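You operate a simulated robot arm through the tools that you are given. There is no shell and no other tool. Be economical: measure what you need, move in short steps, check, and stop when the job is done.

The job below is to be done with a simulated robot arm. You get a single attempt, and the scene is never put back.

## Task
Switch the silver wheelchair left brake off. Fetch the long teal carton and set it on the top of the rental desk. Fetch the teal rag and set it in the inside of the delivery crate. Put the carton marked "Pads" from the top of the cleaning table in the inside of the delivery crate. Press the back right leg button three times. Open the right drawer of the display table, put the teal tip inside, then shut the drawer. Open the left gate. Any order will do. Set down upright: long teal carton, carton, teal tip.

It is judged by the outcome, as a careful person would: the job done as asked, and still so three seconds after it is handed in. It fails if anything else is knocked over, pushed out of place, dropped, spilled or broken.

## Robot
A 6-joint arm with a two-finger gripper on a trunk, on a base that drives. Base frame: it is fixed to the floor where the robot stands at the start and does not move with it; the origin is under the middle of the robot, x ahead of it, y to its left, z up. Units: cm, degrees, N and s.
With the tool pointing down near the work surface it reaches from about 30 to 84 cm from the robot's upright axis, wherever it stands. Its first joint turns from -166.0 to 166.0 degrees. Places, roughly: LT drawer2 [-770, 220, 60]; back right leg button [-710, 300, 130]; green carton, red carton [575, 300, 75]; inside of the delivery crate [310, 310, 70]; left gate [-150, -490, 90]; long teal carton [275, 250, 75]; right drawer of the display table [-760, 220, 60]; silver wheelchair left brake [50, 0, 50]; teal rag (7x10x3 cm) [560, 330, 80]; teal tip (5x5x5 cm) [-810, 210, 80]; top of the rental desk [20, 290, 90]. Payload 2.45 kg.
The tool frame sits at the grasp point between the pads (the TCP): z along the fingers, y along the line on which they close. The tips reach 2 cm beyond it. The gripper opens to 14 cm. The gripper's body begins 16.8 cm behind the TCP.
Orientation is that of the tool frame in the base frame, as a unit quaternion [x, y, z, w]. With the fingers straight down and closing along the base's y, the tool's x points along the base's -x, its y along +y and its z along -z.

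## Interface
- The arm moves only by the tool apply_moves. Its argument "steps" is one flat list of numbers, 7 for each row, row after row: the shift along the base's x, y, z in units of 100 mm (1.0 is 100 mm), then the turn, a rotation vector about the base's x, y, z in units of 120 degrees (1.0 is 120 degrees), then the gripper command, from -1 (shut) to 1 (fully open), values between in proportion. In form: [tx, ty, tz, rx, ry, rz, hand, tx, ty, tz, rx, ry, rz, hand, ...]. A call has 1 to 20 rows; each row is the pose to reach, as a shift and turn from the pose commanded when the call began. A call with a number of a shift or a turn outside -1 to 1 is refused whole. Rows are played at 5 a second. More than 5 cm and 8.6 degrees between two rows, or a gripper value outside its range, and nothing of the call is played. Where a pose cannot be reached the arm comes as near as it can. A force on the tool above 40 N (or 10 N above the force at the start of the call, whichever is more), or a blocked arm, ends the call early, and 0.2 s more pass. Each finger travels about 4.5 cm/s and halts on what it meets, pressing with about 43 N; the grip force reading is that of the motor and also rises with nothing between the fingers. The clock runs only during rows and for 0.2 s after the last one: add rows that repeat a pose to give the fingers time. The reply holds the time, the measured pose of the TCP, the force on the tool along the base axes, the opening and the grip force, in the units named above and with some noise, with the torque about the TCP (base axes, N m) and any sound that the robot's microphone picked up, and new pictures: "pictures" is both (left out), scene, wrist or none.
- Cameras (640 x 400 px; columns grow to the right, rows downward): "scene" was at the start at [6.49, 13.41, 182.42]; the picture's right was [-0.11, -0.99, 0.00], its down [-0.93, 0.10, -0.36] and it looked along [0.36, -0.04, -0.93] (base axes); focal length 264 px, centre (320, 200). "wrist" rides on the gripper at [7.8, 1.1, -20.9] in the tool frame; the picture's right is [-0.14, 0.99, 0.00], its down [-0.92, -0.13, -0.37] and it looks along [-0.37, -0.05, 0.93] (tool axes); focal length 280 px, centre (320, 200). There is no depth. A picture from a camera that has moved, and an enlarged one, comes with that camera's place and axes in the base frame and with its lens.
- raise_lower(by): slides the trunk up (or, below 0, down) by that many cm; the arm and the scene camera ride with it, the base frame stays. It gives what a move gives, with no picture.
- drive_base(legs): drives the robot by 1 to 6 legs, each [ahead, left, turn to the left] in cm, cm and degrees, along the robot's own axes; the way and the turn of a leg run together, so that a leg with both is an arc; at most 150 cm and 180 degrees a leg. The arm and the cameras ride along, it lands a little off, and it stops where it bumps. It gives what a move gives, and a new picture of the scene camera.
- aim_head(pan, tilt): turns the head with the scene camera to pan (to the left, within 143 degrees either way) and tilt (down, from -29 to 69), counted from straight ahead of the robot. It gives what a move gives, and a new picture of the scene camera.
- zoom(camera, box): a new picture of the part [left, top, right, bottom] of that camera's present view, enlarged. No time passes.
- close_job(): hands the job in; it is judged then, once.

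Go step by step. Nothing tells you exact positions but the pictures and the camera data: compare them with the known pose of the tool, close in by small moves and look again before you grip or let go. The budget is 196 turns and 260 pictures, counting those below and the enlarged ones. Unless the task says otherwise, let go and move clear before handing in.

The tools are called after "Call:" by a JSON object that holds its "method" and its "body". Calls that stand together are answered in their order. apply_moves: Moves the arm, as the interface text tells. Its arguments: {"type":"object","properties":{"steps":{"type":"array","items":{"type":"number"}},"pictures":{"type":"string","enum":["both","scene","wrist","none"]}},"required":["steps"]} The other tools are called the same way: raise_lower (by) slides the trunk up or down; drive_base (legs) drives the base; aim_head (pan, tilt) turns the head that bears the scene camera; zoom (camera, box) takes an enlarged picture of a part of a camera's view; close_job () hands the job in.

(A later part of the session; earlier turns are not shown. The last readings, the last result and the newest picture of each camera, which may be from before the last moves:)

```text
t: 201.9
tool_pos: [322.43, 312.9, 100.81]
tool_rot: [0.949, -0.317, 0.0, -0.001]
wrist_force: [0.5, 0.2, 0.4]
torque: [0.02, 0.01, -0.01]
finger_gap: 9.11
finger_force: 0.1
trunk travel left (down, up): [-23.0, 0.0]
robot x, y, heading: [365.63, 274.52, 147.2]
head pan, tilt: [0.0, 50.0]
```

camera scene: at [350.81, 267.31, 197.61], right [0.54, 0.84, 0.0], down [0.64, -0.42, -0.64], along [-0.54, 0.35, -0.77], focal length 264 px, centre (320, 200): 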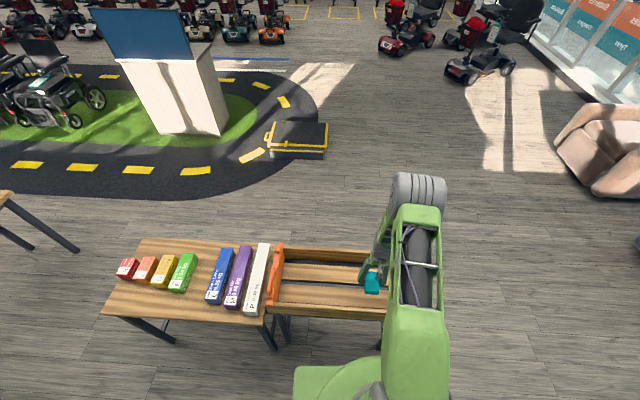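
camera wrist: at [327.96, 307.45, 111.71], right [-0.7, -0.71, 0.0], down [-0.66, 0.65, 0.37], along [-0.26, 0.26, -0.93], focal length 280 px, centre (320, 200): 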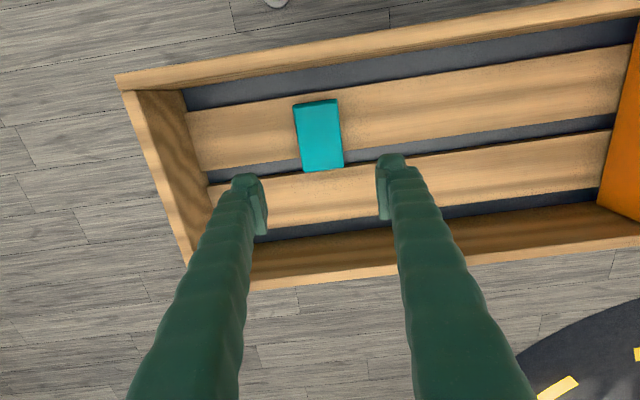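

Call:
{"method": "drive_base", "body": {"legs": [[-30, 0, 0], [0, 0, -114], [145, 0, 0], [0, 0, -68]]}}

Call:
{"method": "aim_head", "body": {"pan": 15, "tilt": 45}}

Call:
{"method": "zoom", "body": {"camera": "wrist", "box": [0, 0, 640, 400]}}

```text
t: 218.4
tool_pos: [553.06, 295.24, 100.74]
tool_rot: [0.347, 0.938, -0.001, 0.0]
wrist_force: [-0.2, 0.3, 0.5]
torque: [0.0, -0.03, 0.03]
finger_gap: 9.08
finger_force: 0.1
trunk travel left (down, up): [-23.0, 0.0]
robot x, y, heading: [512.27, 336.68, -36.7]
head pan, tilt: [0.0, 50.0]
camera scene: at [527.69, 342.67, 197.61], right [-0.6, -0.8, 0.0], down [-0.61, 0.46, -0.64], along [0.52, -0.38, -0.77], focal length 264 px, centre (320, 200)
```

scene: 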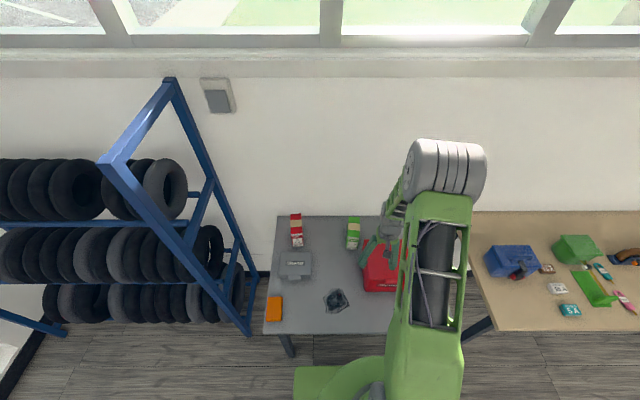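

```text
t: 219.2
tool_pos: [553.18, 295.28, 100.91]
tool_rot: [0.348, 0.938, -0.001, 0.0]
wrist_force: [-0.5, 0.3, 0.0]
torque: [-0.04, 0.02, -0.01]
finger_gap: 9.12
finger_force: 0.1
trunk travel left (down, up): [-23.0, 0.0]
robot x, y, heading: [512.2, 336.39, -36.7]
head pan, tilt: [15.0, 45.0]
camera scene: at [529.08, 344.27, 198.3], right [-0.37, -0.93, 0.0], down [-0.66, 0.26, -0.71], along [0.66, -0.26, -0.71], focal length 264 px, centre (320, 200)
```

scene: 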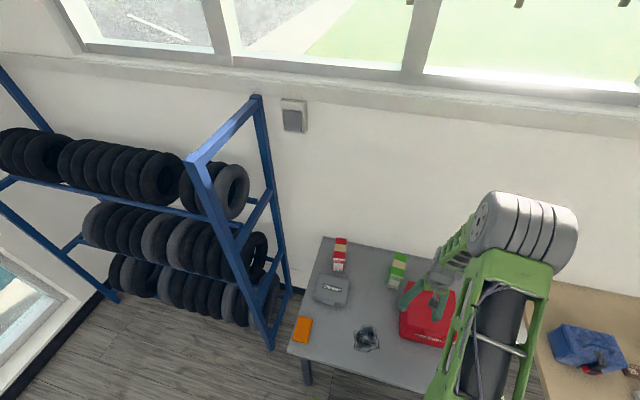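

```text
1.00 times, centred on (320, 200) of wrist (not enlarged: the box is as wide or as high as the picture)
camera zoom: at [547.84, 301.27, 121.77], right [0.75, 0.66, 0.0], down [0.61, -0.7, 0.37], along [0.24, -0.28, -0.93], focal length 280 px, centre (320, 200)
```

zoom: 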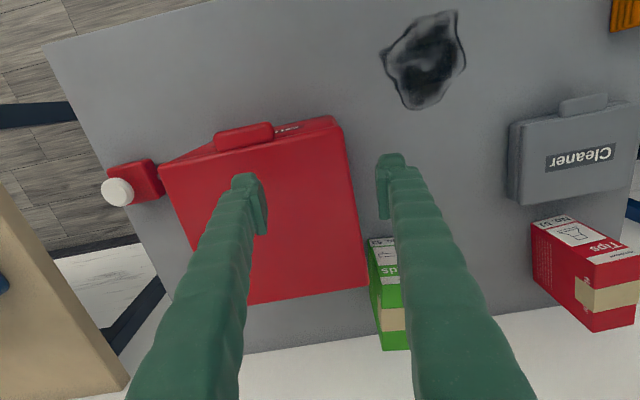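

Call:
{"method": "zoom", "body": {"camera": "scene", "box": [280, 220, 460, 340]}}

```text
3.33 times, centred on (370, 280) of scene
camera zoom: at [529.08, 344.27, 198.3], right [-0.37, -0.93, 0.0], down [-0.66, 0.26, -0.71], along [0.66, -0.26, -0.71], focal length 880 px, centre (153, -67)
```

zoom: 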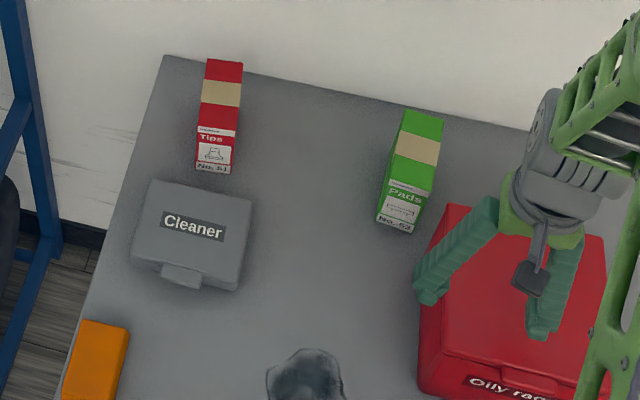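

Pads: 5 cm wide, about 12 cm deep and tall, centre near (575.6,287), top at about 91.5, standing just behind the red bin. I move over it in high steps.

Call:
{"method": "drive_base", "body": {"legs": [[6, 0, 0]]}}

Call:
{"method": "apply_moves", "body": {"steps": [0.35, -0.13, 0.2, 0, 0, -0.02, 0.2, 0.7, -0.26, 0.2, 0, 0, -0.02, 0.2, 1, -0.3, 0.2, 0, 0, -0.02, 0.2], "pictures": "none"}}

Call:
{"method": "apply_moves", "body": {"steps": [0.35, -0.08, 0, 0, 0, 0, 0.2, 0.7, -0.15, 0, 0, 0, 0, 0.2], "pictures": "both"}}

```text
t: 220.1
tool_pos: [557.87, 291.66, 100.73]
tool_rot: [0.348, 0.937, -0.001, -0.001]
wrist_force: [1.0, 0.7, -0.9]
torque: [0.06, 0.08, 0.03]
finger_gap: 9.09
finger_force: 0.1
trunk travel left (down, up): [-23.0, 0.0]
robot x, y, heading: [517.25, 332.99, -36.8]
head pan, tilt: [15.0, 45.0]
camera scene: at [534.04, 340.59, 198.29], right [-0.37, -0.93, 0.0], down [-0.66, 0.26, -0.71], along [0.66, -0.26, -0.71], focal length 264 px, centre (320, 200)
```

scene: 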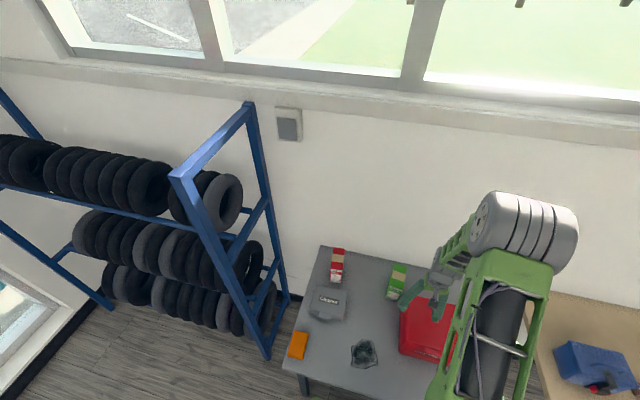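

```text
t: 220.9
tool_pos: [567.81, 288.59, 102.83]
tool_rot: [0.368, 0.93, 0.0, -0.001]
wrist_force: [-0.1, 0.8, -0.4]
torque: [-0.02, 0.03, 0.02]
finger_gap: 8.39
finger_force: 0.1
trunk travel left (down, up): [-23.0, 0.0]
robot x, y, heading: [517.08, 333.29, -36.7]
head pan, tilt: [15.0, 45.0]
```

```text
t: 221.5
tool_pos: [574.69, 287.09, 102.91]
tool_rot: [0.368, 0.93, -0.001, 0.0]
wrist_force: [0.5, 0.1, -1.1]
torque: [-0.01, 0.0, -0.03]
finger_gap: 8.4
finger_force: 0.0
trunk travel left (down, up): [-23.0, 0.0]
robot x, y, heading: [517.34, 333.14, -36.6]
head pan, tilt: [15.0, 45.0]
camera scene: at [533.92, 340.71, 198.3], right [-0.37, -0.93, 0.0], down [-0.66, 0.26, -0.71], along [0.66, -0.26, -0.71], focal length 264 px, centre (320, 200)
camera wrist: at [569.72, 293.35, 123.92], right [0.78, 0.63, 0.0], down [0.58, -0.72, 0.37], along [0.23, -0.29, -0.93], focal length 280 px, centre (320, 200)
```

scene: 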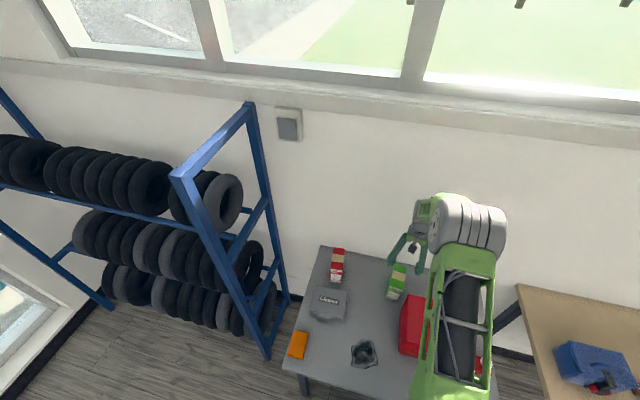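
wrist: 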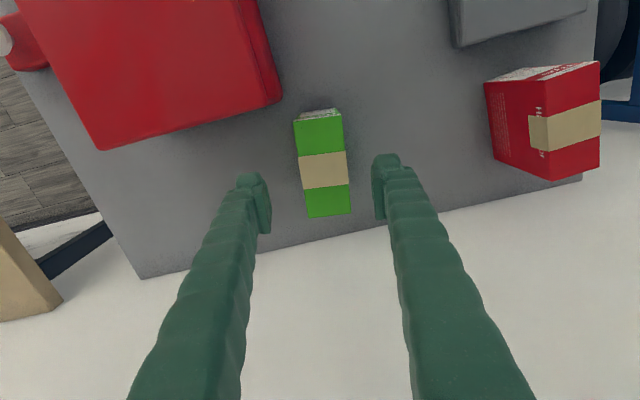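

Call:
{"method": "apply_moves", "body": {"steps": [0.02, 0.02, -0.3, 0, 0, -0.02, 0.2, 0.03, 0.02, -0.6, 0, 0, -0.02, 0.2, 0.03, 0.02, -0.85, 0, 0, -0.02, 0.2, 0.03, 0.02, -1, 0, 0, -0.02, 0.2], "pictures": "wrist"}}

```text
t: 222.5
tool_pos: [575.21, 287.46, 92.86]
tool_rot: [0.386, 0.922, -0.001, 0.001]
wrist_force: [-0.3, 0.4, 0.5]
torque: [0.03, 0.02, -0.04]
finger_gap: 8.42
finger_force: 0.0
trunk travel left (down, up): [-23.0, 0.0]
robot x, y, heading: [517.04, 332.69, -36.3]
head pan, tilt: [15.0, 45.0]
camera wrist: at [570.53, 293.84, 113.88], right [0.8, 0.6, 0.0], down [0.55, -0.75, 0.37], along [0.22, -0.3, -0.93], focal length 280 px, centre (320, 200)
```

wrist: 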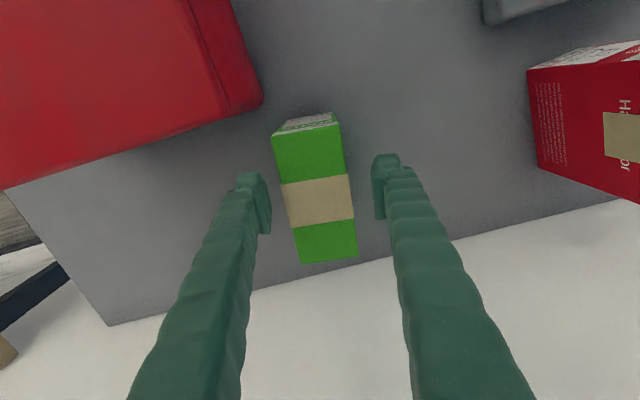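

Call:
{"method": "apply_moves", "body": {"steps": [-0.01, -0.01, -0.3, 0, 0, 0, 0.2, -0.01, -0.01, -0.55, 0, 0, 0, 0.2, -0.01, -0.01, -0.55, 0, 0, 0, 0, -0.01, -0.01, -0.55, 0, 0, 0, -0.2, -0.01, -0.01, -0.55, 0, 0, 0, -0.5, -0.01, -0.01, -0.55, 0, 0, 0, -0.5, -0.01, -0.01, -0.55, 0, 0, 0, -0.5], "pictures": "wrist"}}

```text
t: 224.1
tool_pos: [575.21, 287.31, 87.26]
tool_rot: [0.387, 0.922, -0.001, 0.001]
wrist_force: [0.5, 0.6, 0.8]
torque: [0.05, -0.08, 0.0]
finger_gap: 5.59
finger_force: 42.3
trunk travel left (down, up): [-23.0, 0.0]
robot x, y, heading: [516.98, 333.3, -36.8]
head pan, tilt: [15.0, 45.0]
camera wrist: at [570.43, 293.64, 108.26], right [0.8, 0.6, 0.0], down [0.55, -0.75, 0.37], along [0.22, -0.3, -0.93], focal length 280 px, centre (320, 200)
```

wrist: 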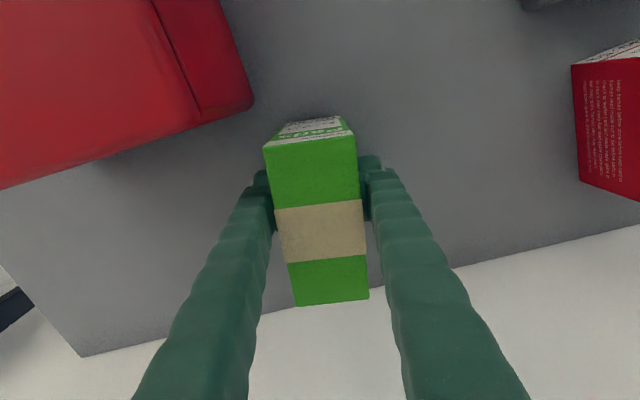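

Gripped. I lift it high over the bin and take it to the crate.

Call:
{"method": "apply_moves", "body": {"steps": [0, 0, 0.3, 0, 0, 0, -0.6, 0, 0, 0.7, 0, 0, 0, -0.6, 0, 0, 1, 0, 0, 0, -0.6], "pictures": "none"}}

Call:
{"method": "apply_moves", "body": {"steps": [0, 0, 0.3, 0, 0, 0, -0.6, 0, 0, 0.7, 0, 0, 0, -0.6, 0, 0, 0.95, 0, 0, 0, -0.6], "pictures": "wrist"}}

Call:
{"method": "drive_base", "body": {"legs": [[-30, 0, 0], [0, 0, -105], [78, 0, 0], [77, 0, 0], [0, 0, -73]]}}

Call:
{"method": "zoom", "body": {"camera": "wrist", "box": [0, 0, 640, 400]}}

```text
t: 224.9
tool_pos: [575.12, 287.25, 97.24]
tool_rot: [0.387, 0.922, -0.001, 0.0]
wrist_force: [0.3, -0.7, -2.5]
torque: [-0.01, -0.01, 0.01]
finger_gap: 5.63
finger_force: 43.3
trunk travel left (down, up): [-23.0, 0.0]
robot x, y, heading: [516.92, 333.32, -36.8]
head pan, tilt: [15.0, 45.0]
```

```text
t: 225.7
tool_pos: [575.19, 287.25, 106.83]
tool_rot: [0.387, 0.922, -0.001, 0.0]
wrist_force: [-0.3, -0.1, -1.6]
torque: [-0.01, -0.03, 0.01]
finger_gap: 5.62
finger_force: 43.2
trunk travel left (down, up): [-23.0, 0.0]
robot x, y, heading: [517.18, 332.9, -36.9]
head pan, tilt: [15.0, 45.0]
camera wrist: at [570.49, 293.73, 127.79], right [0.8, 0.6, 0.0], down [0.55, -0.75, 0.37], along [0.22, -0.3, -0.93], focal length 280 px, centre (320, 200)
```

wrist: 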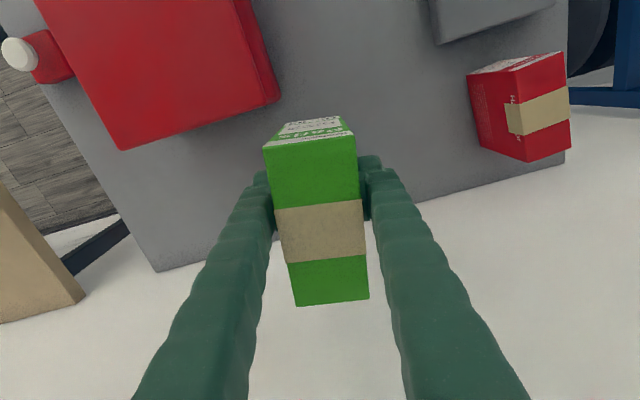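

```text
t: 243.0
tool_pos: [309.71, 297.14, 106.76]
tool_rot: [0.931, -0.365, 0.0, 0.0]
wrist_force: [1.3, -0.9, -1.5]
torque: [-0.03, -0.02, -0.06]
finger_gap: 5.63
finger_force: 43.3
trunk travel left (down, up): [-23.0, 0.0]
robot x, y, heading: [369.94, 254.41, 145.8]
head pan, tilt: [15.0, 45.0]
camera scene: at [353.41, 245.7, 198.3], right [0.33, 0.95, 0.0], down [0.67, -0.23, -0.71], along [-0.67, 0.23, -0.71], focal length 264 px, centre (320, 200)
```

scene: 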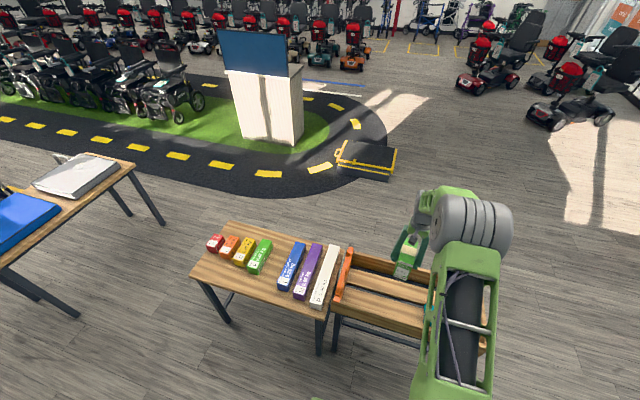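

```text
1.00 times, centred on (320, 200) of wrist (not enlarged: the box is as wide or as high as the picture)
camera zoom: at [314.64, 291.02, 127.73], right [-0.77, -0.63, 0.0], down [-0.59, 0.72, 0.37], along [-0.23, 0.29, -0.93], focal length 280 px, centre (320, 200)
```

zoom: 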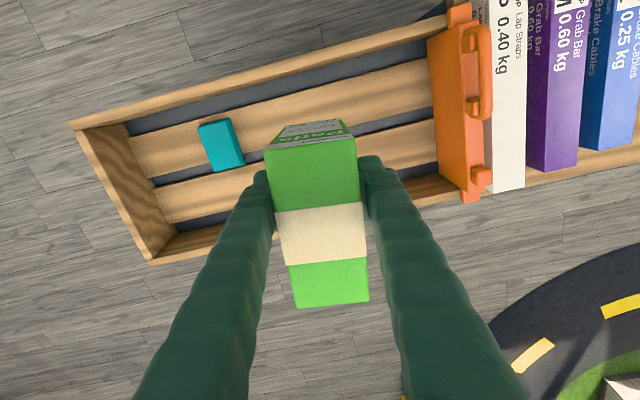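

Call:
{"method": "apply_moves", "body": {"steps": [0, 0, -0.3, 0, 0, 0.025, -0.6, 0, 0, -0.6, 0, 0, 0.05, -0.6, 0, 0, -1, 0, 0, 0.05, -0.6], "pictures": "none"}}

Call:
{"method": "apply_moves", "body": {"steps": [0, 0, -0.3, 0, 0, 0, -0.6, 0, 0, -0.6, 0, 0, 0, -0.6, 0, 0, -0.9, 0, 0, 0, -0.6], "pictures": "wrist"}}

```text
t: 243.8
tool_pos: [309.44, 297.29, 96.78]
tool_rot: [0.949, -0.316, 0.0, -0.001]
wrist_force: [-0.1, 0.6, -1.2]
torque: [-0.04, -0.08, 0.0]
finger_gap: 5.64
finger_force: 42.4
trunk travel left (down, up): [-23.0, 0.0]
robot x, y, heading: [369.67, 254.02, 146.0]
head pan, tilt: [15.0, 45.0]
```

```text
t: 244.6
tool_pos: [309.6, 297.13, 87.54]
tool_rot: [0.949, -0.316, -0.001, -0.001]
wrist_force: [-0.5, 0.4, -2.3]
torque: [-0.02, -0.03, -0.01]
finger_gap: 5.61
finger_force: 43.3
trunk travel left (down, up): [-23.0, 0.0]
robot x, y, heading: [369.96, 254.16, 146.1]
head pan, tilt: [15.0, 45.0]
camera wrist: at [315.17, 291.54, 108.6], right [-0.7, -0.71, 0.0], down [-0.66, 0.65, 0.37], along [-0.26, 0.26, -0.93], focal length 280 px, centre (320, 200)
```

wrist: 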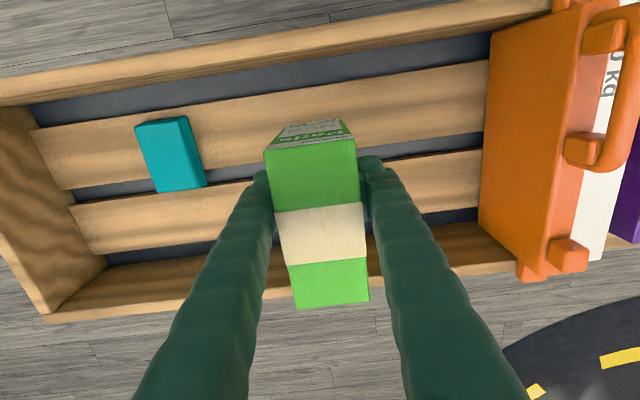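

Call:
{"method": "apply_moves", "body": {"steps": [0, 0, -0.3, 0, 0, 0, -0.6, 0, 0, -0.6, 0, 0, 0, -0.6, 0, 0, -0.9, 0, 0, 0, -0.6, 0, 0, -0.94, 0, 0, 0, -0.6, 0, 0, -0.98, 0, 0, 0, -0.6, 0, 0, -1, 0, 0, 0, -0.6], "pictures": "none"}}

Call:
{"method": "apply_moves", "body": {"steps": [0, 0, -0.03, 0, 0, 0, -0.6, 0, 0, -0.06, 0, 0, 0, -0.6, 0, 0, -0.09, 0, 0, 0, -0.6, 0, 0, -0.12, 0, 0, 0, -0.6, 0, 0, -0.15, 0, 0, 0, -0.6, 0, 0, -0.18, 0, 0, 0, -0.6], "pictures": "wrist"}}

```text
t: 246.0
tool_pos: [309.76, 297.02, 77.7]
tool_rot: [0.949, -0.317, 0.0, -0.001]
wrist_force: [-0.5, -0.4, -2.1]
torque: [-0.03, -0.03, 0.01]
finger_gap: 5.6
finger_force: 43.0
trunk travel left (down, up): [-23.0, 0.0]
robot x, y, heading: [369.85, 254.15, 146.1]
head pan, tilt: [15.0, 45.0]
```

```text
t: 247.4
tool_pos: [309.76, 297.13, 76.28]
tool_rot: [0.949, -0.316, -0.002, -0.001]
wrist_force: [5.1, -1.4, 21.9]
torque: [-0.7, -0.41, 0.1]
finger_gap: 5.59
finger_force: 42.8
trunk travel left (down, up): [-23.0, 0.0]
robot x, y, heading: [370.08, 254.1, 146.2]
head pan, tilt: [15.0, 45.0]
camera wrist: at [315.28, 291.56, 97.25], right [-0.7, -0.71, 0.0], down [-0.66, 0.65, 0.37], along [-0.26, 0.26, -0.93], focal length 280 px, centre (320, 200)
```

wrist: 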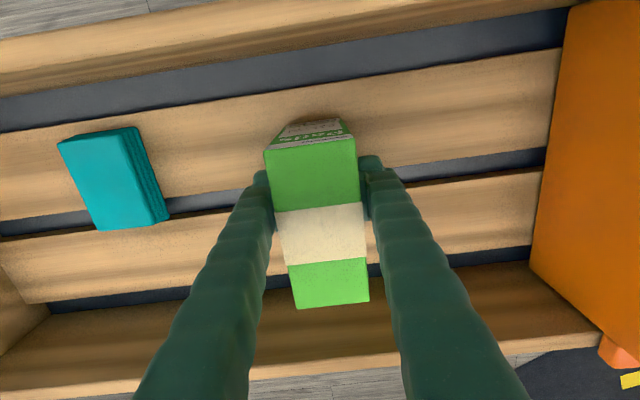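

Call:
{"method": "apply_moves", "body": {"steps": [0, 0, 0.01, 0, 0, 0, -0.1, 0, 0, 0.01, 0, 0, 0, 0.1, 0, 0, 0.01, 0, 0, 0, 0.15, 0, 0, 0.01, 0, 0, 0, 0.15, 0, 0, 0.4, 0, 0, 0, 0.15, 0, 0, 0.8, 0, 0, 0, 0.15, 0, 0, 1, 0, 0, 0, 0.15], "pictures": "none"}}

Call:
{"method": "apply_moves", "body": {"steps": [0, 0, 0.4, 0, 0, 0, 0.15, 0, 0, 0.8, 0, 0, 0, 0.15, 0, 0, 1, 0, 0, 0, 0.15], "pictures": "wrist"}}

Call:
{"method": "apply_moves", "body": {"steps": [0, 0, 0.4, 0, 0, 0, 0.15, 0, 0, 0.8, 0, 0, 0, 0.15, 0, 0, 1, 0, 0, 0, 0.15], "pictures": "none"}}

```text
t: 249.0
tool_pos: [309.79, 297.07, 85.97]
tool_rot: [0.949, -0.316, 0.001, -0.001]
wrist_force: [-0.2, 0.1, -0.1]
torque: [0.02, 0.0, 0.03]
finger_gap: 8.05
finger_force: 0.1
trunk travel left (down, up): [-23.0, 0.0]
robot x, y, heading: [370.21, 253.83, 145.8]
head pan, tilt: [15.0, 45.0]
```

```text
t: 249.8
tool_pos: [309.72, 297.07, 95.86]
tool_rot: [0.949, -0.315, 0.0, -0.002]
wrist_force: [0.0, -0.2, 0.1]
torque: [0.06, 0.0, -0.05]
finger_gap: 8.04
finger_force: 0.0
trunk travel left (down, up): [-23.0, 0.0]
robot x, y, heading: [369.6, 253.76, 146.1]
head pan, tilt: [15.0, 45.0]
camera wrist: at [315.24, 291.51, 116.94], right [-0.7, -0.71, 0.0], down [-0.66, 0.65, 0.37], along [-0.26, 0.26, -0.93], focal length 280 px, centre (320, 200)
```

wrist: 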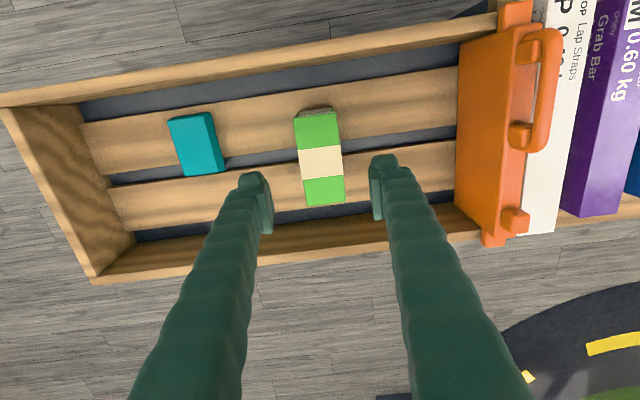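

```text
t: 250.6
tool_pos: [309.74, 297.11, 105.86]
tool_rot: [0.949, -0.315, 0.001, -0.001]
wrist_force: [-0.3, -1.4, -0.2]
torque: [0.01, 0.0, 0.02]
finger_gap: 8.03
finger_force: 0.1
trunk travel left (down, up): [-23.0, 0.0]
robot x, y, heading: [369.42, 254.12, 146.0]
head pan, tilt: [15.0, 45.0]
```

The rag and the Pads carton are in the crate, upright. Now the long drive to the display table; I tuck the arm in a bit and go round by the windows.

Call:
{"method": "apply_moves", "body": {"steps": [0.35, -0.25, 0, 0, 0, 0, 0.15, 0.7, -0.5, 0, 0, 0, 0, 0.15, 1, -0.7, 0, 0, 0, 0, 0.15], "pictures": "none"}}

Call:
{"method": "drive_base", "body": {"legs": [[0, 0, -89], [103, 0, 0], [0, 0, 79], [87, 0, 0], [86, 0, 0], [0, 0, 43]]}}

Call:
{"method": "aim_head", "body": {"pan": 0, "tilt": 20}}

```text
t: 251.4
tool_pos: [319.86, 290.01, 105.97]
tool_rot: [0.949, -0.315, -0.001, -0.001]
wrist_force: [0.3, 0.1, 0.5]
torque: [-0.01, -0.01, -0.02]
finger_gap: 8.04
finger_force: 0.1
trunk travel left (down, up): [-23.0, 0.0]
robot x, y, heading: [369.8, 253.75, 146.2]
head pan, tilt: [15.0, 45.0]
```

```text
t: 274.2
tool_pos: [245.5, 463.71, 105.89]
tool_rot: [0.999, -0.041, 0.0, -0.001]
wrist_force: [0.7, -0.2, -0.2]
torque: [0.0, 0.0, 0.0]
finger_gap: 8.07
finger_force: 0.2
trunk travel left (down, up): [-23.0, 0.0]
robot x, y, heading: [307.22, 460.05, 178.1]
head pan, tilt: [15.0, 45.0]
camera scene: at [297.62, 444.04, 198.3], right [-0.23, 0.97, 0.0], down [0.69, 0.16, -0.71], along [-0.69, -0.16, -0.71], focal length 264 px, centre (320, 200)
```

scene: 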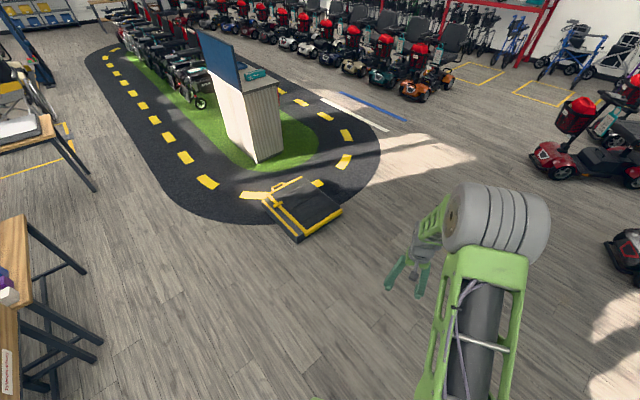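

```text
t: 275.1
tool_pos: [245.4, 463.77, 106.02]
tool_rot: [0.999, -0.04, 0.0, -0.002]
wrist_force: [-0.1, -0.2, -0.3]
torque: [-0.02, 0.02, -0.02]
finger_gap: 8.05
finger_force: 0.1
trunk travel left (down, up): [-23.0, 0.0]
robot x, y, heading: [307.4, 459.83, 177.9]
head pan, tilt: [0.0, 20.0]
camera scene: at [296.22, 446.23, 202.16], right [0.03, 1.0, 0.0], down [0.34, -0.01, -0.94], along [-0.94, 0.03, -0.34], focal length 264 px, centre (320, 200)
```

scene: 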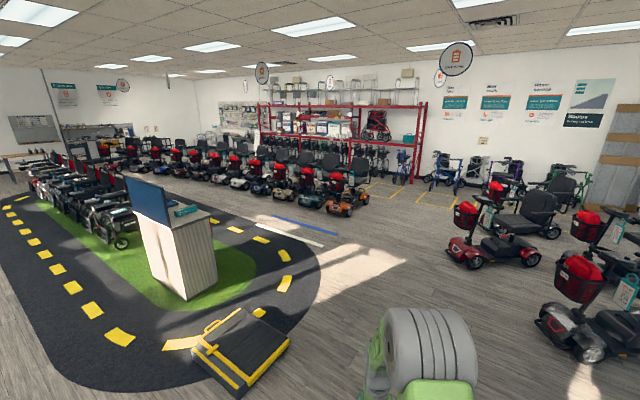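

Call:
{"method": "drive_base", "body": {"legs": [[148, 0, 0], [148, 0, 0], [0, 0, -46], [120, 0, 0]]}}

Call:
{"method": "aim_head", "body": {"pan": 30, "tilt": 15}}

```text
t: 296.9
tool_pos: [-101.38, 608.94, 105.95]
tool_rot: [0.9, -0.437, 0.001, -0.001]
wrist_force: [0.1, 0.3, 0.0]
torque: [0.01, 0.0, -0.03]
finger_gap: 8.02
finger_force: 0.0
trunk travel left (down, up): [-23.0, 0.0]
robot x, y, heading: [-62.51, 561.13, 130.9]
head pan, tilt: [0.0, 20.0]
camera scene: at [-79.81, 559.75, 202.17], right [0.75, 0.66, 0.0], down [0.22, -0.26, -0.94], along [-0.62, 0.71, -0.34], focal length 264 px, centre (320, 200)
```

scene: 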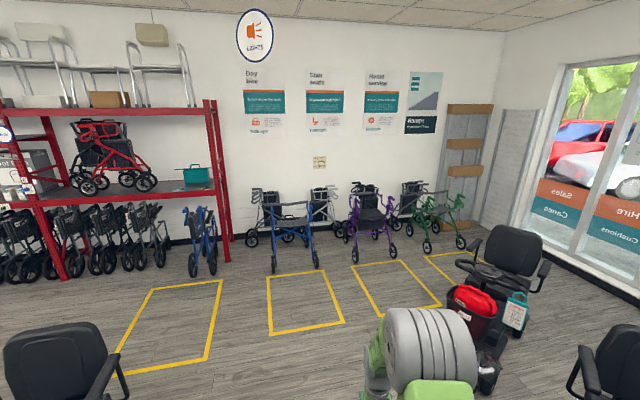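

```text
t: 297.8
tool_pos: [-101.32, 608.89, 105.94]
tool_rot: [0.899, -0.437, 0.001, -0.001]
wrist_force: [0.3, -0.5, 0.1]
torque: [-0.02, -0.01, 0.03]
finger_gap: 8.06
finger_force: 0.1
trunk travel left (down, up): [-23.0, 0.0]
robot x, y, heading: [-62.8, 561.05, 130.9]
head pan, tilt: [30.0, 15.0]
camera scene: at [-82.5, 555.73, 202.98], right [0.33, 0.95, 0.0], down [0.24, -0.08, -0.97], along [-0.91, 0.32, -0.26], focal length 264 px, centre (320, 200)
```

scene: 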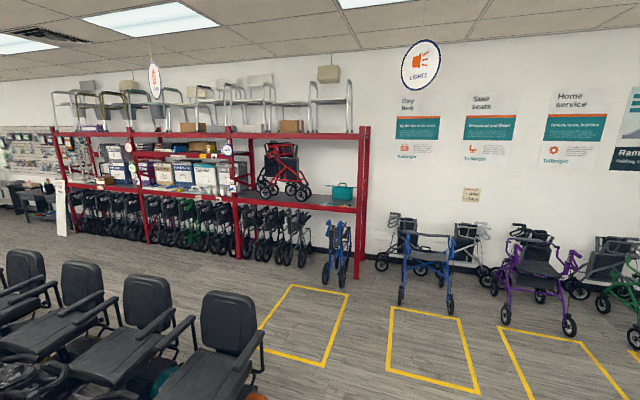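

Call:
{"method": "drive_base", "body": {"legs": [[0, 0, 12], [114, 0, 0], [114, 0, 0], [0, 0, 90]]}}

Call:
{"method": "aim_head", "body": {"pan": 0, "tilt": 20}}

```text
t: 313.7
tool_pos: [-283.74, 649.09, 106.0]
tool_rot: [0.902, 0.431, -0.001, -0.001]
wrist_force: [-0.5, 0.2, 1.1]
torque: [0.0, 0.03, -0.01]
finger_gap: 8.05
finger_force: 0.0
trunk travel left (down, up): [-23.0, 0.0]
robot x, y, heading: [-246.07, 697.81, -126.0]
head pan, tilt: [30.0, 15.0]
camera scene: at [-236.32, 679.49, 202.98], right [-0.99, 0.11, 0.0], down [0.03, 0.26, -0.97], along [-0.1, -0.96, -0.26], focal length 264 px, centre (320, 200)
```

scene: 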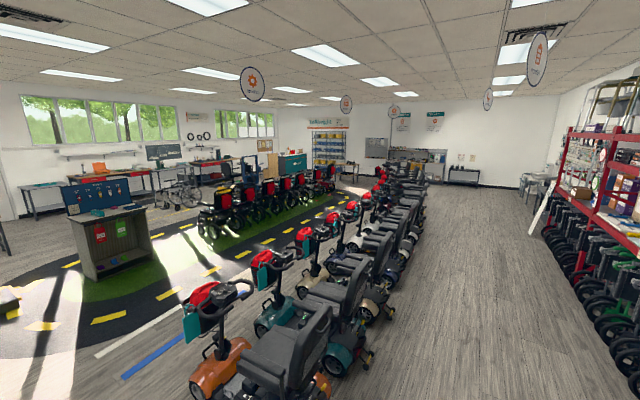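

```text
t: 314.7
tool_pos: [-283.78, 649.07, 105.83]
tool_rot: [0.902, 0.431, -0.001, -0.001]
wrist_force: [-0.2, 0.2, 0.2]
torque: [0.0, 0.01, -0.02]
finger_gap: 8.07
finger_force: 0.2
trunk travel left (down, up): [-23.0, 0.0]
robot x, y, heading: [-246.07, 697.63, -126.3]
head pan, tilt: [0.0, 20.0]
camera scene: at [-240.83, 681.26, 202.17], right [-0.81, 0.59, 0.0], down [0.2, 0.28, -0.94], along [-0.55, -0.76, -0.34], focal length 264 px, centre (320, 200)
```

scene: 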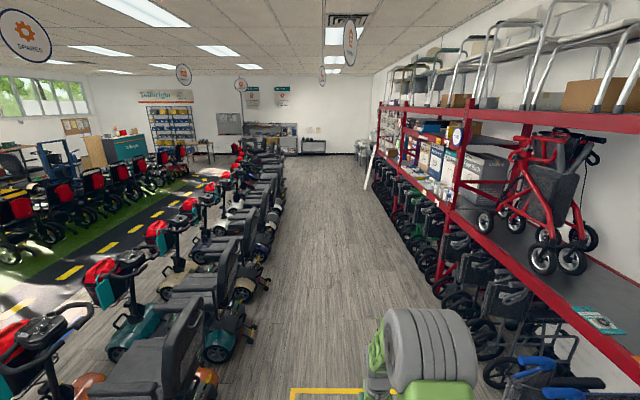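

Call:
{"method": "drive_base", "body": {"legs": [[150, 0, 0], [150, 0, 0], [130, 0, 0]]}}

Call:
{"method": "aim_head", "body": {"pan": -30, "tilt": 20}}

```text
t: 335.2
tool_pos: [-531.4, 299.4, 105.89]
tool_rot: [0.902, 0.431, 0.0, 0.0]
wrist_force: [-0.3, 0.2, -1.0]
torque: [0.02, -0.01, 0.0]
finger_gap: 8.05
finger_force: 0.1
trunk travel left (down, up): [-23.0, 0.0]
robot x, y, heading: [-493.32, 347.34, -126.2]
head pan, tilt: [0.0, 20.0]
camera scene: at [-488.31, 331.42, 202.17], right [-0.81, 0.59, 0.0], down [0.2, 0.28, -0.94], along [-0.55, -0.76, -0.34], focal length 264 px, centre (320, 200)
```

scene: 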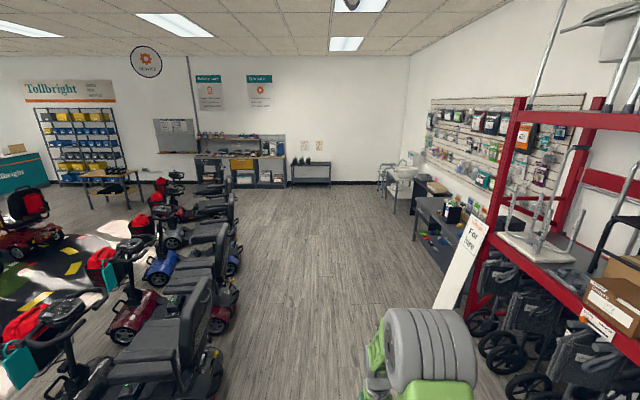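

```text
t: 336.1
tool_pos: [-531.29, 299.34, 105.86]
tool_rot: [0.902, 0.431, 0.0, 0.0]
wrist_force: [-0.8, 1.2, 0.0]
torque: [-0.02, 0.01, 0.0]
finger_gap: 8.05
finger_force: 0.1
trunk travel left (down, up): [-23.0, 0.0]
robot x, y, heading: [-493.4, 347.96, -126.1]
head pan, tilt: [-30.0, 20.0]
camera scene: at [-491.31, 335.21, 202.17], right [-0.41, 0.91, 0.0], down [0.31, 0.14, -0.94], along [-0.86, -0.38, -0.34], focal length 264 px, centre (320, 200)
```

scene: 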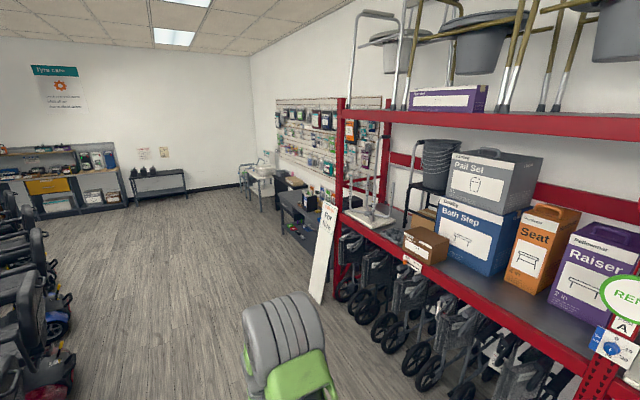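

Call:
{"method": "zoom", "body": {"camera": "scene", "box": [325, 85, 465, 285]}}

Call:
{"method": "zoom", "body": {"camera": "scene", "box": [240, 140, 340, 260]}}

```text
2.00 times, centred on (395, 185) of scene
camera zoom: at [-491.31, 335.21, 202.17], right [-0.41, 0.91, 0.0], down [0.31, 0.14, -0.94], along [-0.86, -0.38, -0.34], focal length 528 px, centre (170, 230)
```

zoom: 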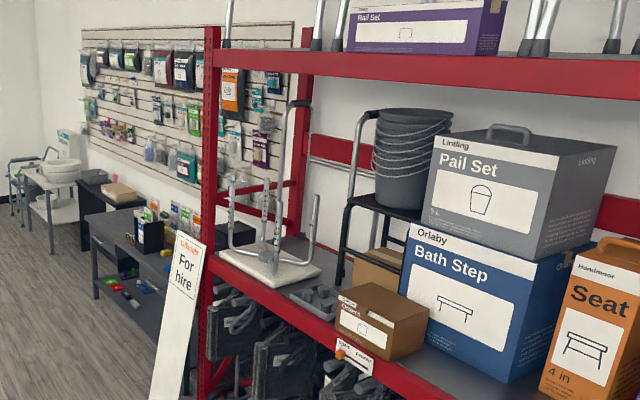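

```text
3.33 times, centred on (290, 200) of scene
camera zoom: at [-491.31, 335.21, 202.17], right [-0.41, 0.91, 0.0], down [0.31, 0.14, -0.94], along [-0.86, -0.38, -0.34], focal length 880 px, centre (420, 200)
```

zoom: 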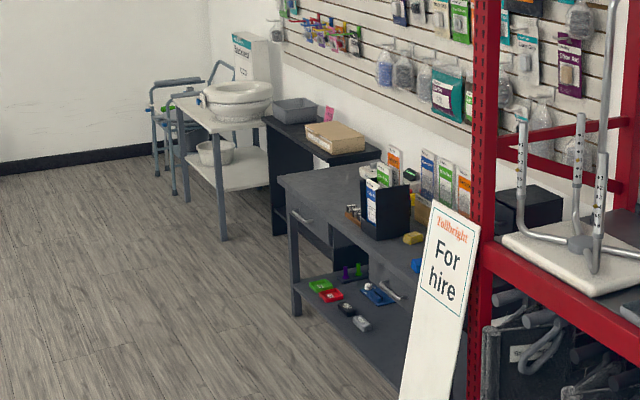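

The button is on the leg of an upside-down shower stool at the left end of the red shelf. I drive in front of it and turn to face the shelf.

Call:
{"method": "drive_base", "body": {"legs": [[80, 0, 0], [82, 0, 0], [0, 0, -90], [40, 0, 0]]}}

Call:
{"method": "aim_head", "body": {"pan": 15, "tilt": 25}}

```text
t: 350.4
tool_pos: [-668.24, 281.21, 105.9]
tool_rot: [0.938, -0.348, 0.001, -0.001]
wrist_force: [0.2, -1.0, -0.6]
torque: [-0.01, 0.0, -0.03]
finger_gap: 8.04
finger_force: 0.1
trunk travel left (down, up): [-23.0, 0.0]
robot x, y, heading: [-620.9, 241.85, 142.1]
head pan, tilt: [-30.0, 20.0]
camera scene: at [-633.84, 240.07, 202.16], right [0.93, 0.38, 0.0], down [0.13, -0.32, -0.94], along [-0.35, 0.87, -0.34], focal length 264 px, centre (320, 200)
```

scene: 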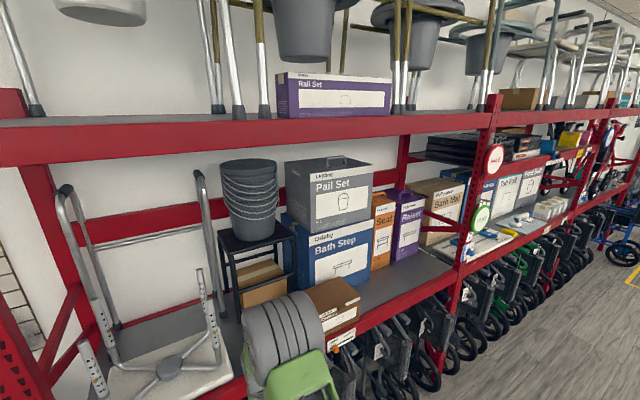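

```text
t: 351.5
tool_pos: [-668.25, 281.22, 105.84]
tool_rot: [0.938, -0.347, 0.0, -0.001]
wrist_force: [-0.2, 0.1, 0.4]
torque: [-0.01, -0.01, 0.02]
finger_gap: 8.04
finger_force: 0.1
trunk travel left (down, up): [-23.0, 0.0]
robot x, y, heading: [-620.34, 241.82, 142.1]
head pan, tilt: [15.0, 25.0]
camera scene: at [-638.72, 234.95, 201.36], right [0.39, 0.92, 0.0], down [0.39, -0.16, -0.91], along [-0.83, 0.35, -0.42], focal length 264 px, centre (320, 200)
```

scene: 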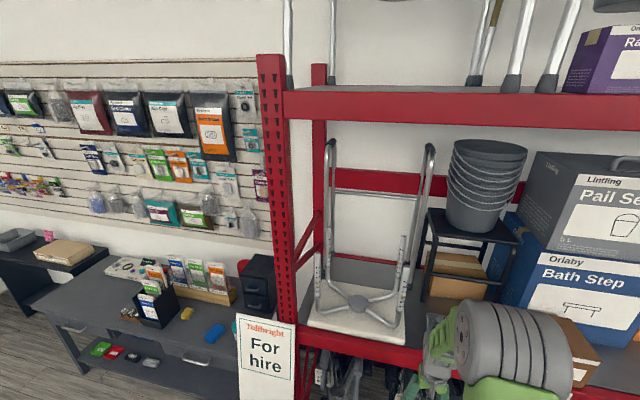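

Call:
{"method": "zoom", "body": {"camera": "scene", "box": [290, 130, 450, 350]}}

Call:
{"method": "zoom", "body": {"camera": "scene", "box": [300, 230, 420, 340]}}

```text
1.82 times, centred on (370, 240) of scene
camera zoom: at [-638.72, 234.95, 201.36], right [0.39, 0.92, 0.0], down [0.39, -0.16, -0.91], along [-0.83, 0.35, -0.42], focal length 480 px, centre (229, 127)
```

zoom: 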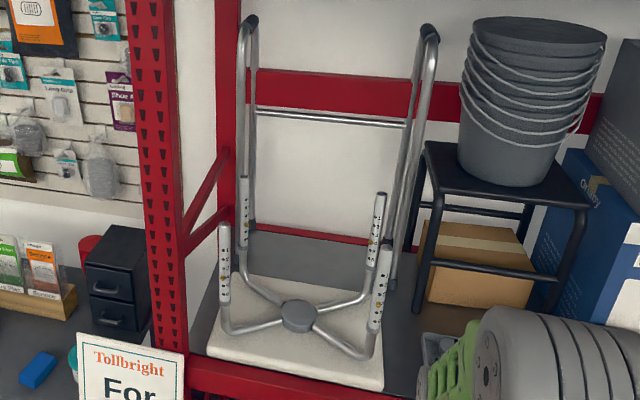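

```text
3.64 times, centred on (360, 285) of scene
camera zoom: at [-638.72, 234.95, 201.36], right [0.39, 0.92, 0.0], down [0.39, -0.16, -0.91], along [-0.83, 0.35, -0.42], focal length 960 px, centre (174, -109)
```

zoom: 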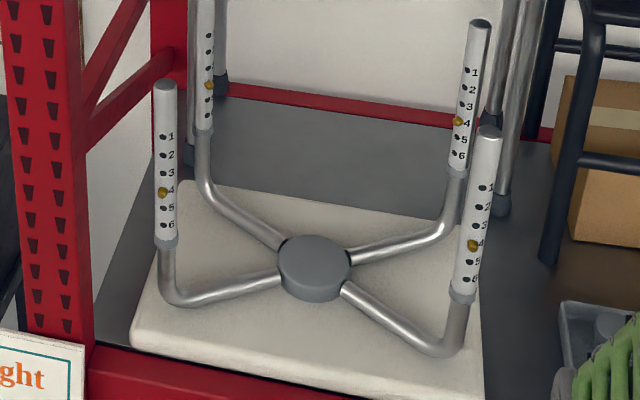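

The four legs each have a brass button; the back right one works out at about (-710,302,127), behind the front right leg. I'll make the tool horizontal and come in at an angle past the front leg. First raise and pitch the tool up.

Call:
{"method": "apply_moves", "body": {"steps": [0, 0, 0.15, 0.04, 0.052, 0, -0.2, 0, 0, 0.3, 0.08, 0.104, 0, -0.5, 0, 0, 0.45, 0.12, 0.156, 0, -0.8, 0, 0, 0.6, 0.16, 0.208, 0, -1, 0, 0, 0.75, 0.2, 0.26, 0, -1, 0, 0, 0.9, 0.229, 0.296, 0, -1], "pictures": "none"}}

Call:
{"method": "apply_moves", "body": {"steps": [-0.1, 0.08, 0.15, 0.04, 0.052, 0, -1, -0.2, 0.15, 0.3, 0.08, 0.104, 0, -1, -0.3, 0.2, 0.45, 0.12, 0.156, 0, -1, -0.4, 0.27, 0.6, 0.16, 0.208, 0, -1, -0.5, 0.34, 0.75, 0.2, 0.26, 0, -1, -0.6, 0.4, 0.9, 0.229, 0.296, 0, -1], "pictures": "wrist"}}

```text
t: 352.9
tool_pos: [-668.25, 280.91, 114.92]
tool_rot: [0.865, -0.323, -0.365, -0.115]
wrist_force: [0.7, 0.4, -0.6]
torque: [0.0, 0.0, 0.02]
finger_gap: 0.0
finger_force: 29.7
out of reach, approached as far as the arm can: row 3
trunk travel left (down, up): [-23.0, 0.0]
robot x, y, heading: [-620.96, 241.82, 142.0]
head pan, tilt: [15.0, 25.0]
```

```text
t: 354.3
tool_pos: [-674.14, 285.26, 123.82]
tool_rot: [-0.663, 0.247, 0.674, 0.212]
wrist_force: [-0.7, 0.8, -0.4]
torque: [0.03, -0.02, 0.02]
finger_gap: 0.0
finger_force: 29.2
trunk travel left (down, up): [-23.0, 0.0]
robot x, y, heading: [-620.77, 241.86, 142.3]
head pan, tilt: [15.0, 25.0]
camera wrist: at [-658.65, 271.25, 116.24], right [-0.6, -0.78, 0.19], down [0.4, -0.09, 0.91], along [-0.69, 0.63, 0.36], focal length 280 px, centre (320, 200)
```

wrist: 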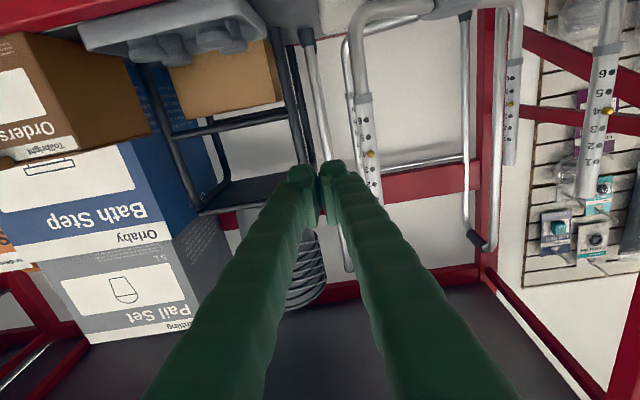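

Call:
{"method": "apply_moves", "body": {"steps": [0, 0, 0, -0.056, 0.043, 0, -1, 0, 0, 0, -0.112, 0.086, 0, -1, 0, 0, 0, -0.168, 0.129, 0, -1, 0, 0, 0, -0.224, 0.172, 0, -1, 0, 0, 0, -0.28, 0.215, 0, -1, 0, 0, 0, -0.336, 0.258, 0, -1, 0, 0, 0, -0.392, 0.301, 0, -1, 0, 0, 0, -0.448, 0.344, 0, -1, 0, 0, 0, -0.504, 0.387, 0, -1, 0, 0, 0, -0.55, 0.424, 0, -1, 0, 0, 0, -0.595, 0.457, 0, -1], "pictures": "none"}}

Call:
{"method": "apply_moves", "body": {"steps": [0, 0, 0.07, 0, 0, -0.06, -1, 0, 0, 0.15, 0, 0, -0.12, -1, 0, 0, 0.22, 0, 0, -0.18, -1, 0, 0, 0.31, 0, 0, -0.24, -1], "pictures": "both"}}

```text
t: 356.7
tool_pos: [-674.28, 285.22, 123.89]
tool_rot: [-0.296, 0.645, 0.623, -0.329]
wrist_force: [0.1, 0.5, 0.9]
torque: [-0.01, 0.03, 0.01]
finger_gap: 0.0
finger_force: 29.2
trunk travel left (down, up): [-23.0, 0.0]
robot x, y, heading: [-620.94, 241.66, 142.1]
head pan, tilt: [15.0, 25.0]
```

```text
t: 357.7
tool_pos: [-674.16, 285.15, 126.92]
tool_rot: [-0.127, 0.698, 0.686, -0.164]
wrist_force: [-0.4, 0.0, 0.6]
torque: [-0.02, 0.01, -0.06]
finger_gap: 0.0
finger_force: 29.6
trunk travel left (down, up): [-23.0, 0.0]
robot x, y, heading: [-620.7, 242.05, 142.0]
head pan, tilt: [15.0, 25.0]
camera scene: at [-638.75, 234.87, 201.36], right [0.39, 0.92, 0.0], down [0.39, -0.16, -0.91], along [-0.83, 0.35, -0.42], focal length 264 px, centre (320, 200)
camera wrist: at [-672.9, 262.91, 128.77], right [0.17, 0.08, 0.98], down [0.98, 0.03, -0.17], along [-0.04, 1.0, -0.08], focal length 280 px, centre (320, 200)
```

scene: 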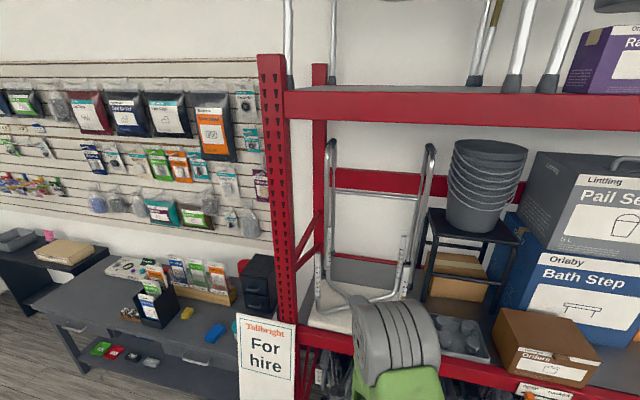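
wrist: 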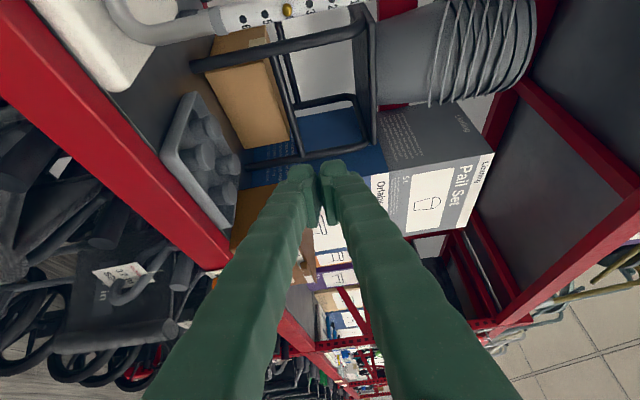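

Call:
{"method": "drive_base", "body": {"legs": [[13, 23, 0]]}}

Call:
{"method": "zoom", "body": {"camera": "wrist", "box": [0, 0, 640, 400]}}

```text
t: 360.3
tool_pos: [-698.03, 275.03, 127.07]
tool_rot: [-0.128, 0.697, 0.686, -0.163]
wrist_force: [0.6, 0.3, 0.1]
torque: [0.01, -0.01, -0.02]
finger_gap: 0.0
finger_force: 28.7
trunk travel left (down, up): [-23.0, 0.0]
robot x, y, heading: [-644.28, 231.49, 142.2]
head pan, tilt: [15.0, 25.0]
camera scene: at [-662.57, 224.9, 201.35], right [0.39, 0.92, 0.0], down [0.39, -0.16, -0.91], along [-0.83, 0.35, -0.42], focal length 264 px, centre (320, 200)
```

scene: 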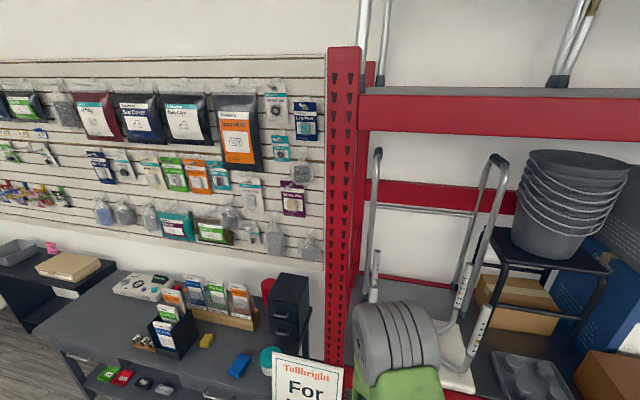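

```text
1.00 times, centred on (320, 200) of wrist (not enlarged: the box is as wide or as high as the picture)
camera zoom: at [-696.68, 252.94, 128.73], right [0.17, 0.08, 0.98], down [0.98, 0.03, -0.17], along [-0.04, 1.0, -0.08], focal length 280 px, centre (320, 200)
```

zoom: 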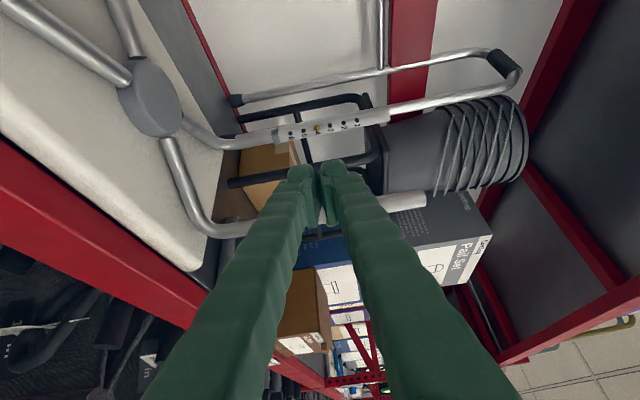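

The line is clear past the front leg. I advance along the tool axis, correcting slightly sideways.

Call:
{"method": "apply_moves", "body": {"steps": [-0.2, 0.2, -0.03, 0, 0, 0, -1, -0.35, 0.55, -0.06, 0, 0, 0, -1, -0.485, 0.88, -0.06, 0, 0, 0, -1], "pictures": "none"}}

Call:
{"method": "apply_moves", "body": {"steps": [-0.15, 0.35, 0, 0, 0, 0, -1, -0.3, 0.68, 0, 0, 0, 0, -1, -0.4, 0.916, 0, 0, 0, 0, -1], "pictures": "both"}}

```text
t: 361.1
tool_pos: [-702.62, 284.04, 126.43]
tool_rot: [-0.128, 0.698, 0.686, -0.163]
wrist_force: [-0.7, -1.0, 0.4]
torque: [0.02, -0.03, 0.04]
finger_gap: 0.0
finger_force: 29.1
trunk travel left (down, up): [-23.0, 0.0]
robot x, y, heading: [-644.47, 231.74, 141.9]
head pan, tilt: [15.0, 25.0]
```

```text
t: 361.9
tool_pos: [-706.63, 293.09, 126.26]
tool_rot: [-0.128, 0.698, 0.685, -0.164]
wrist_force: [-0.3, -0.2, -0.4]
torque: [0.03, 0.0, 0.0]
finger_gap: 0.0
finger_force: 28.8
trunk travel left (down, up): [-23.0, 0.0]
robot x, y, heading: [-644.57, 231.67, 142.1]
head pan, tilt: [15.0, 25.0]
camera scene: at [-662.53, 225.02, 201.36], right [0.39, 0.92, 0.0], down [0.39, -0.16, -0.91], along [-0.83, 0.35, -0.42], focal length 264 px, centre (320, 200)
camera wrist: at [-705.41, 271.04, 127.98], right [0.17, 0.08, 0.98], down [0.98, 0.03, -0.17], along [-0.04, 1.0, -0.08], focal length 280 px, centre (320, 200)
```

scene: 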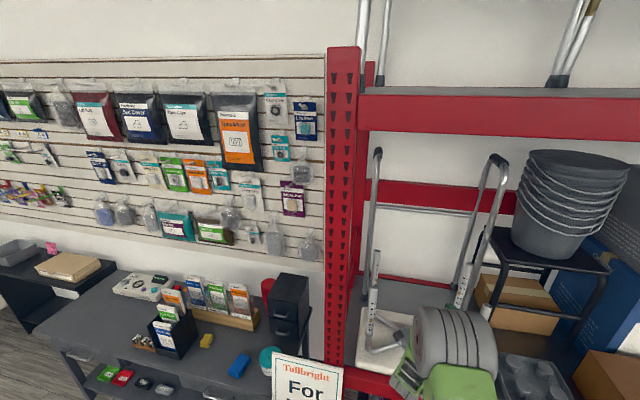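
wrist: 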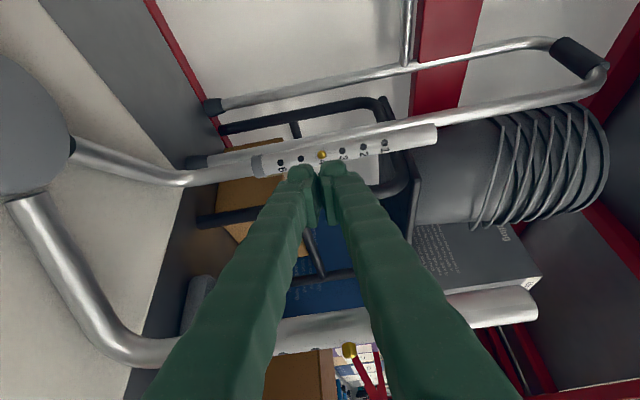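

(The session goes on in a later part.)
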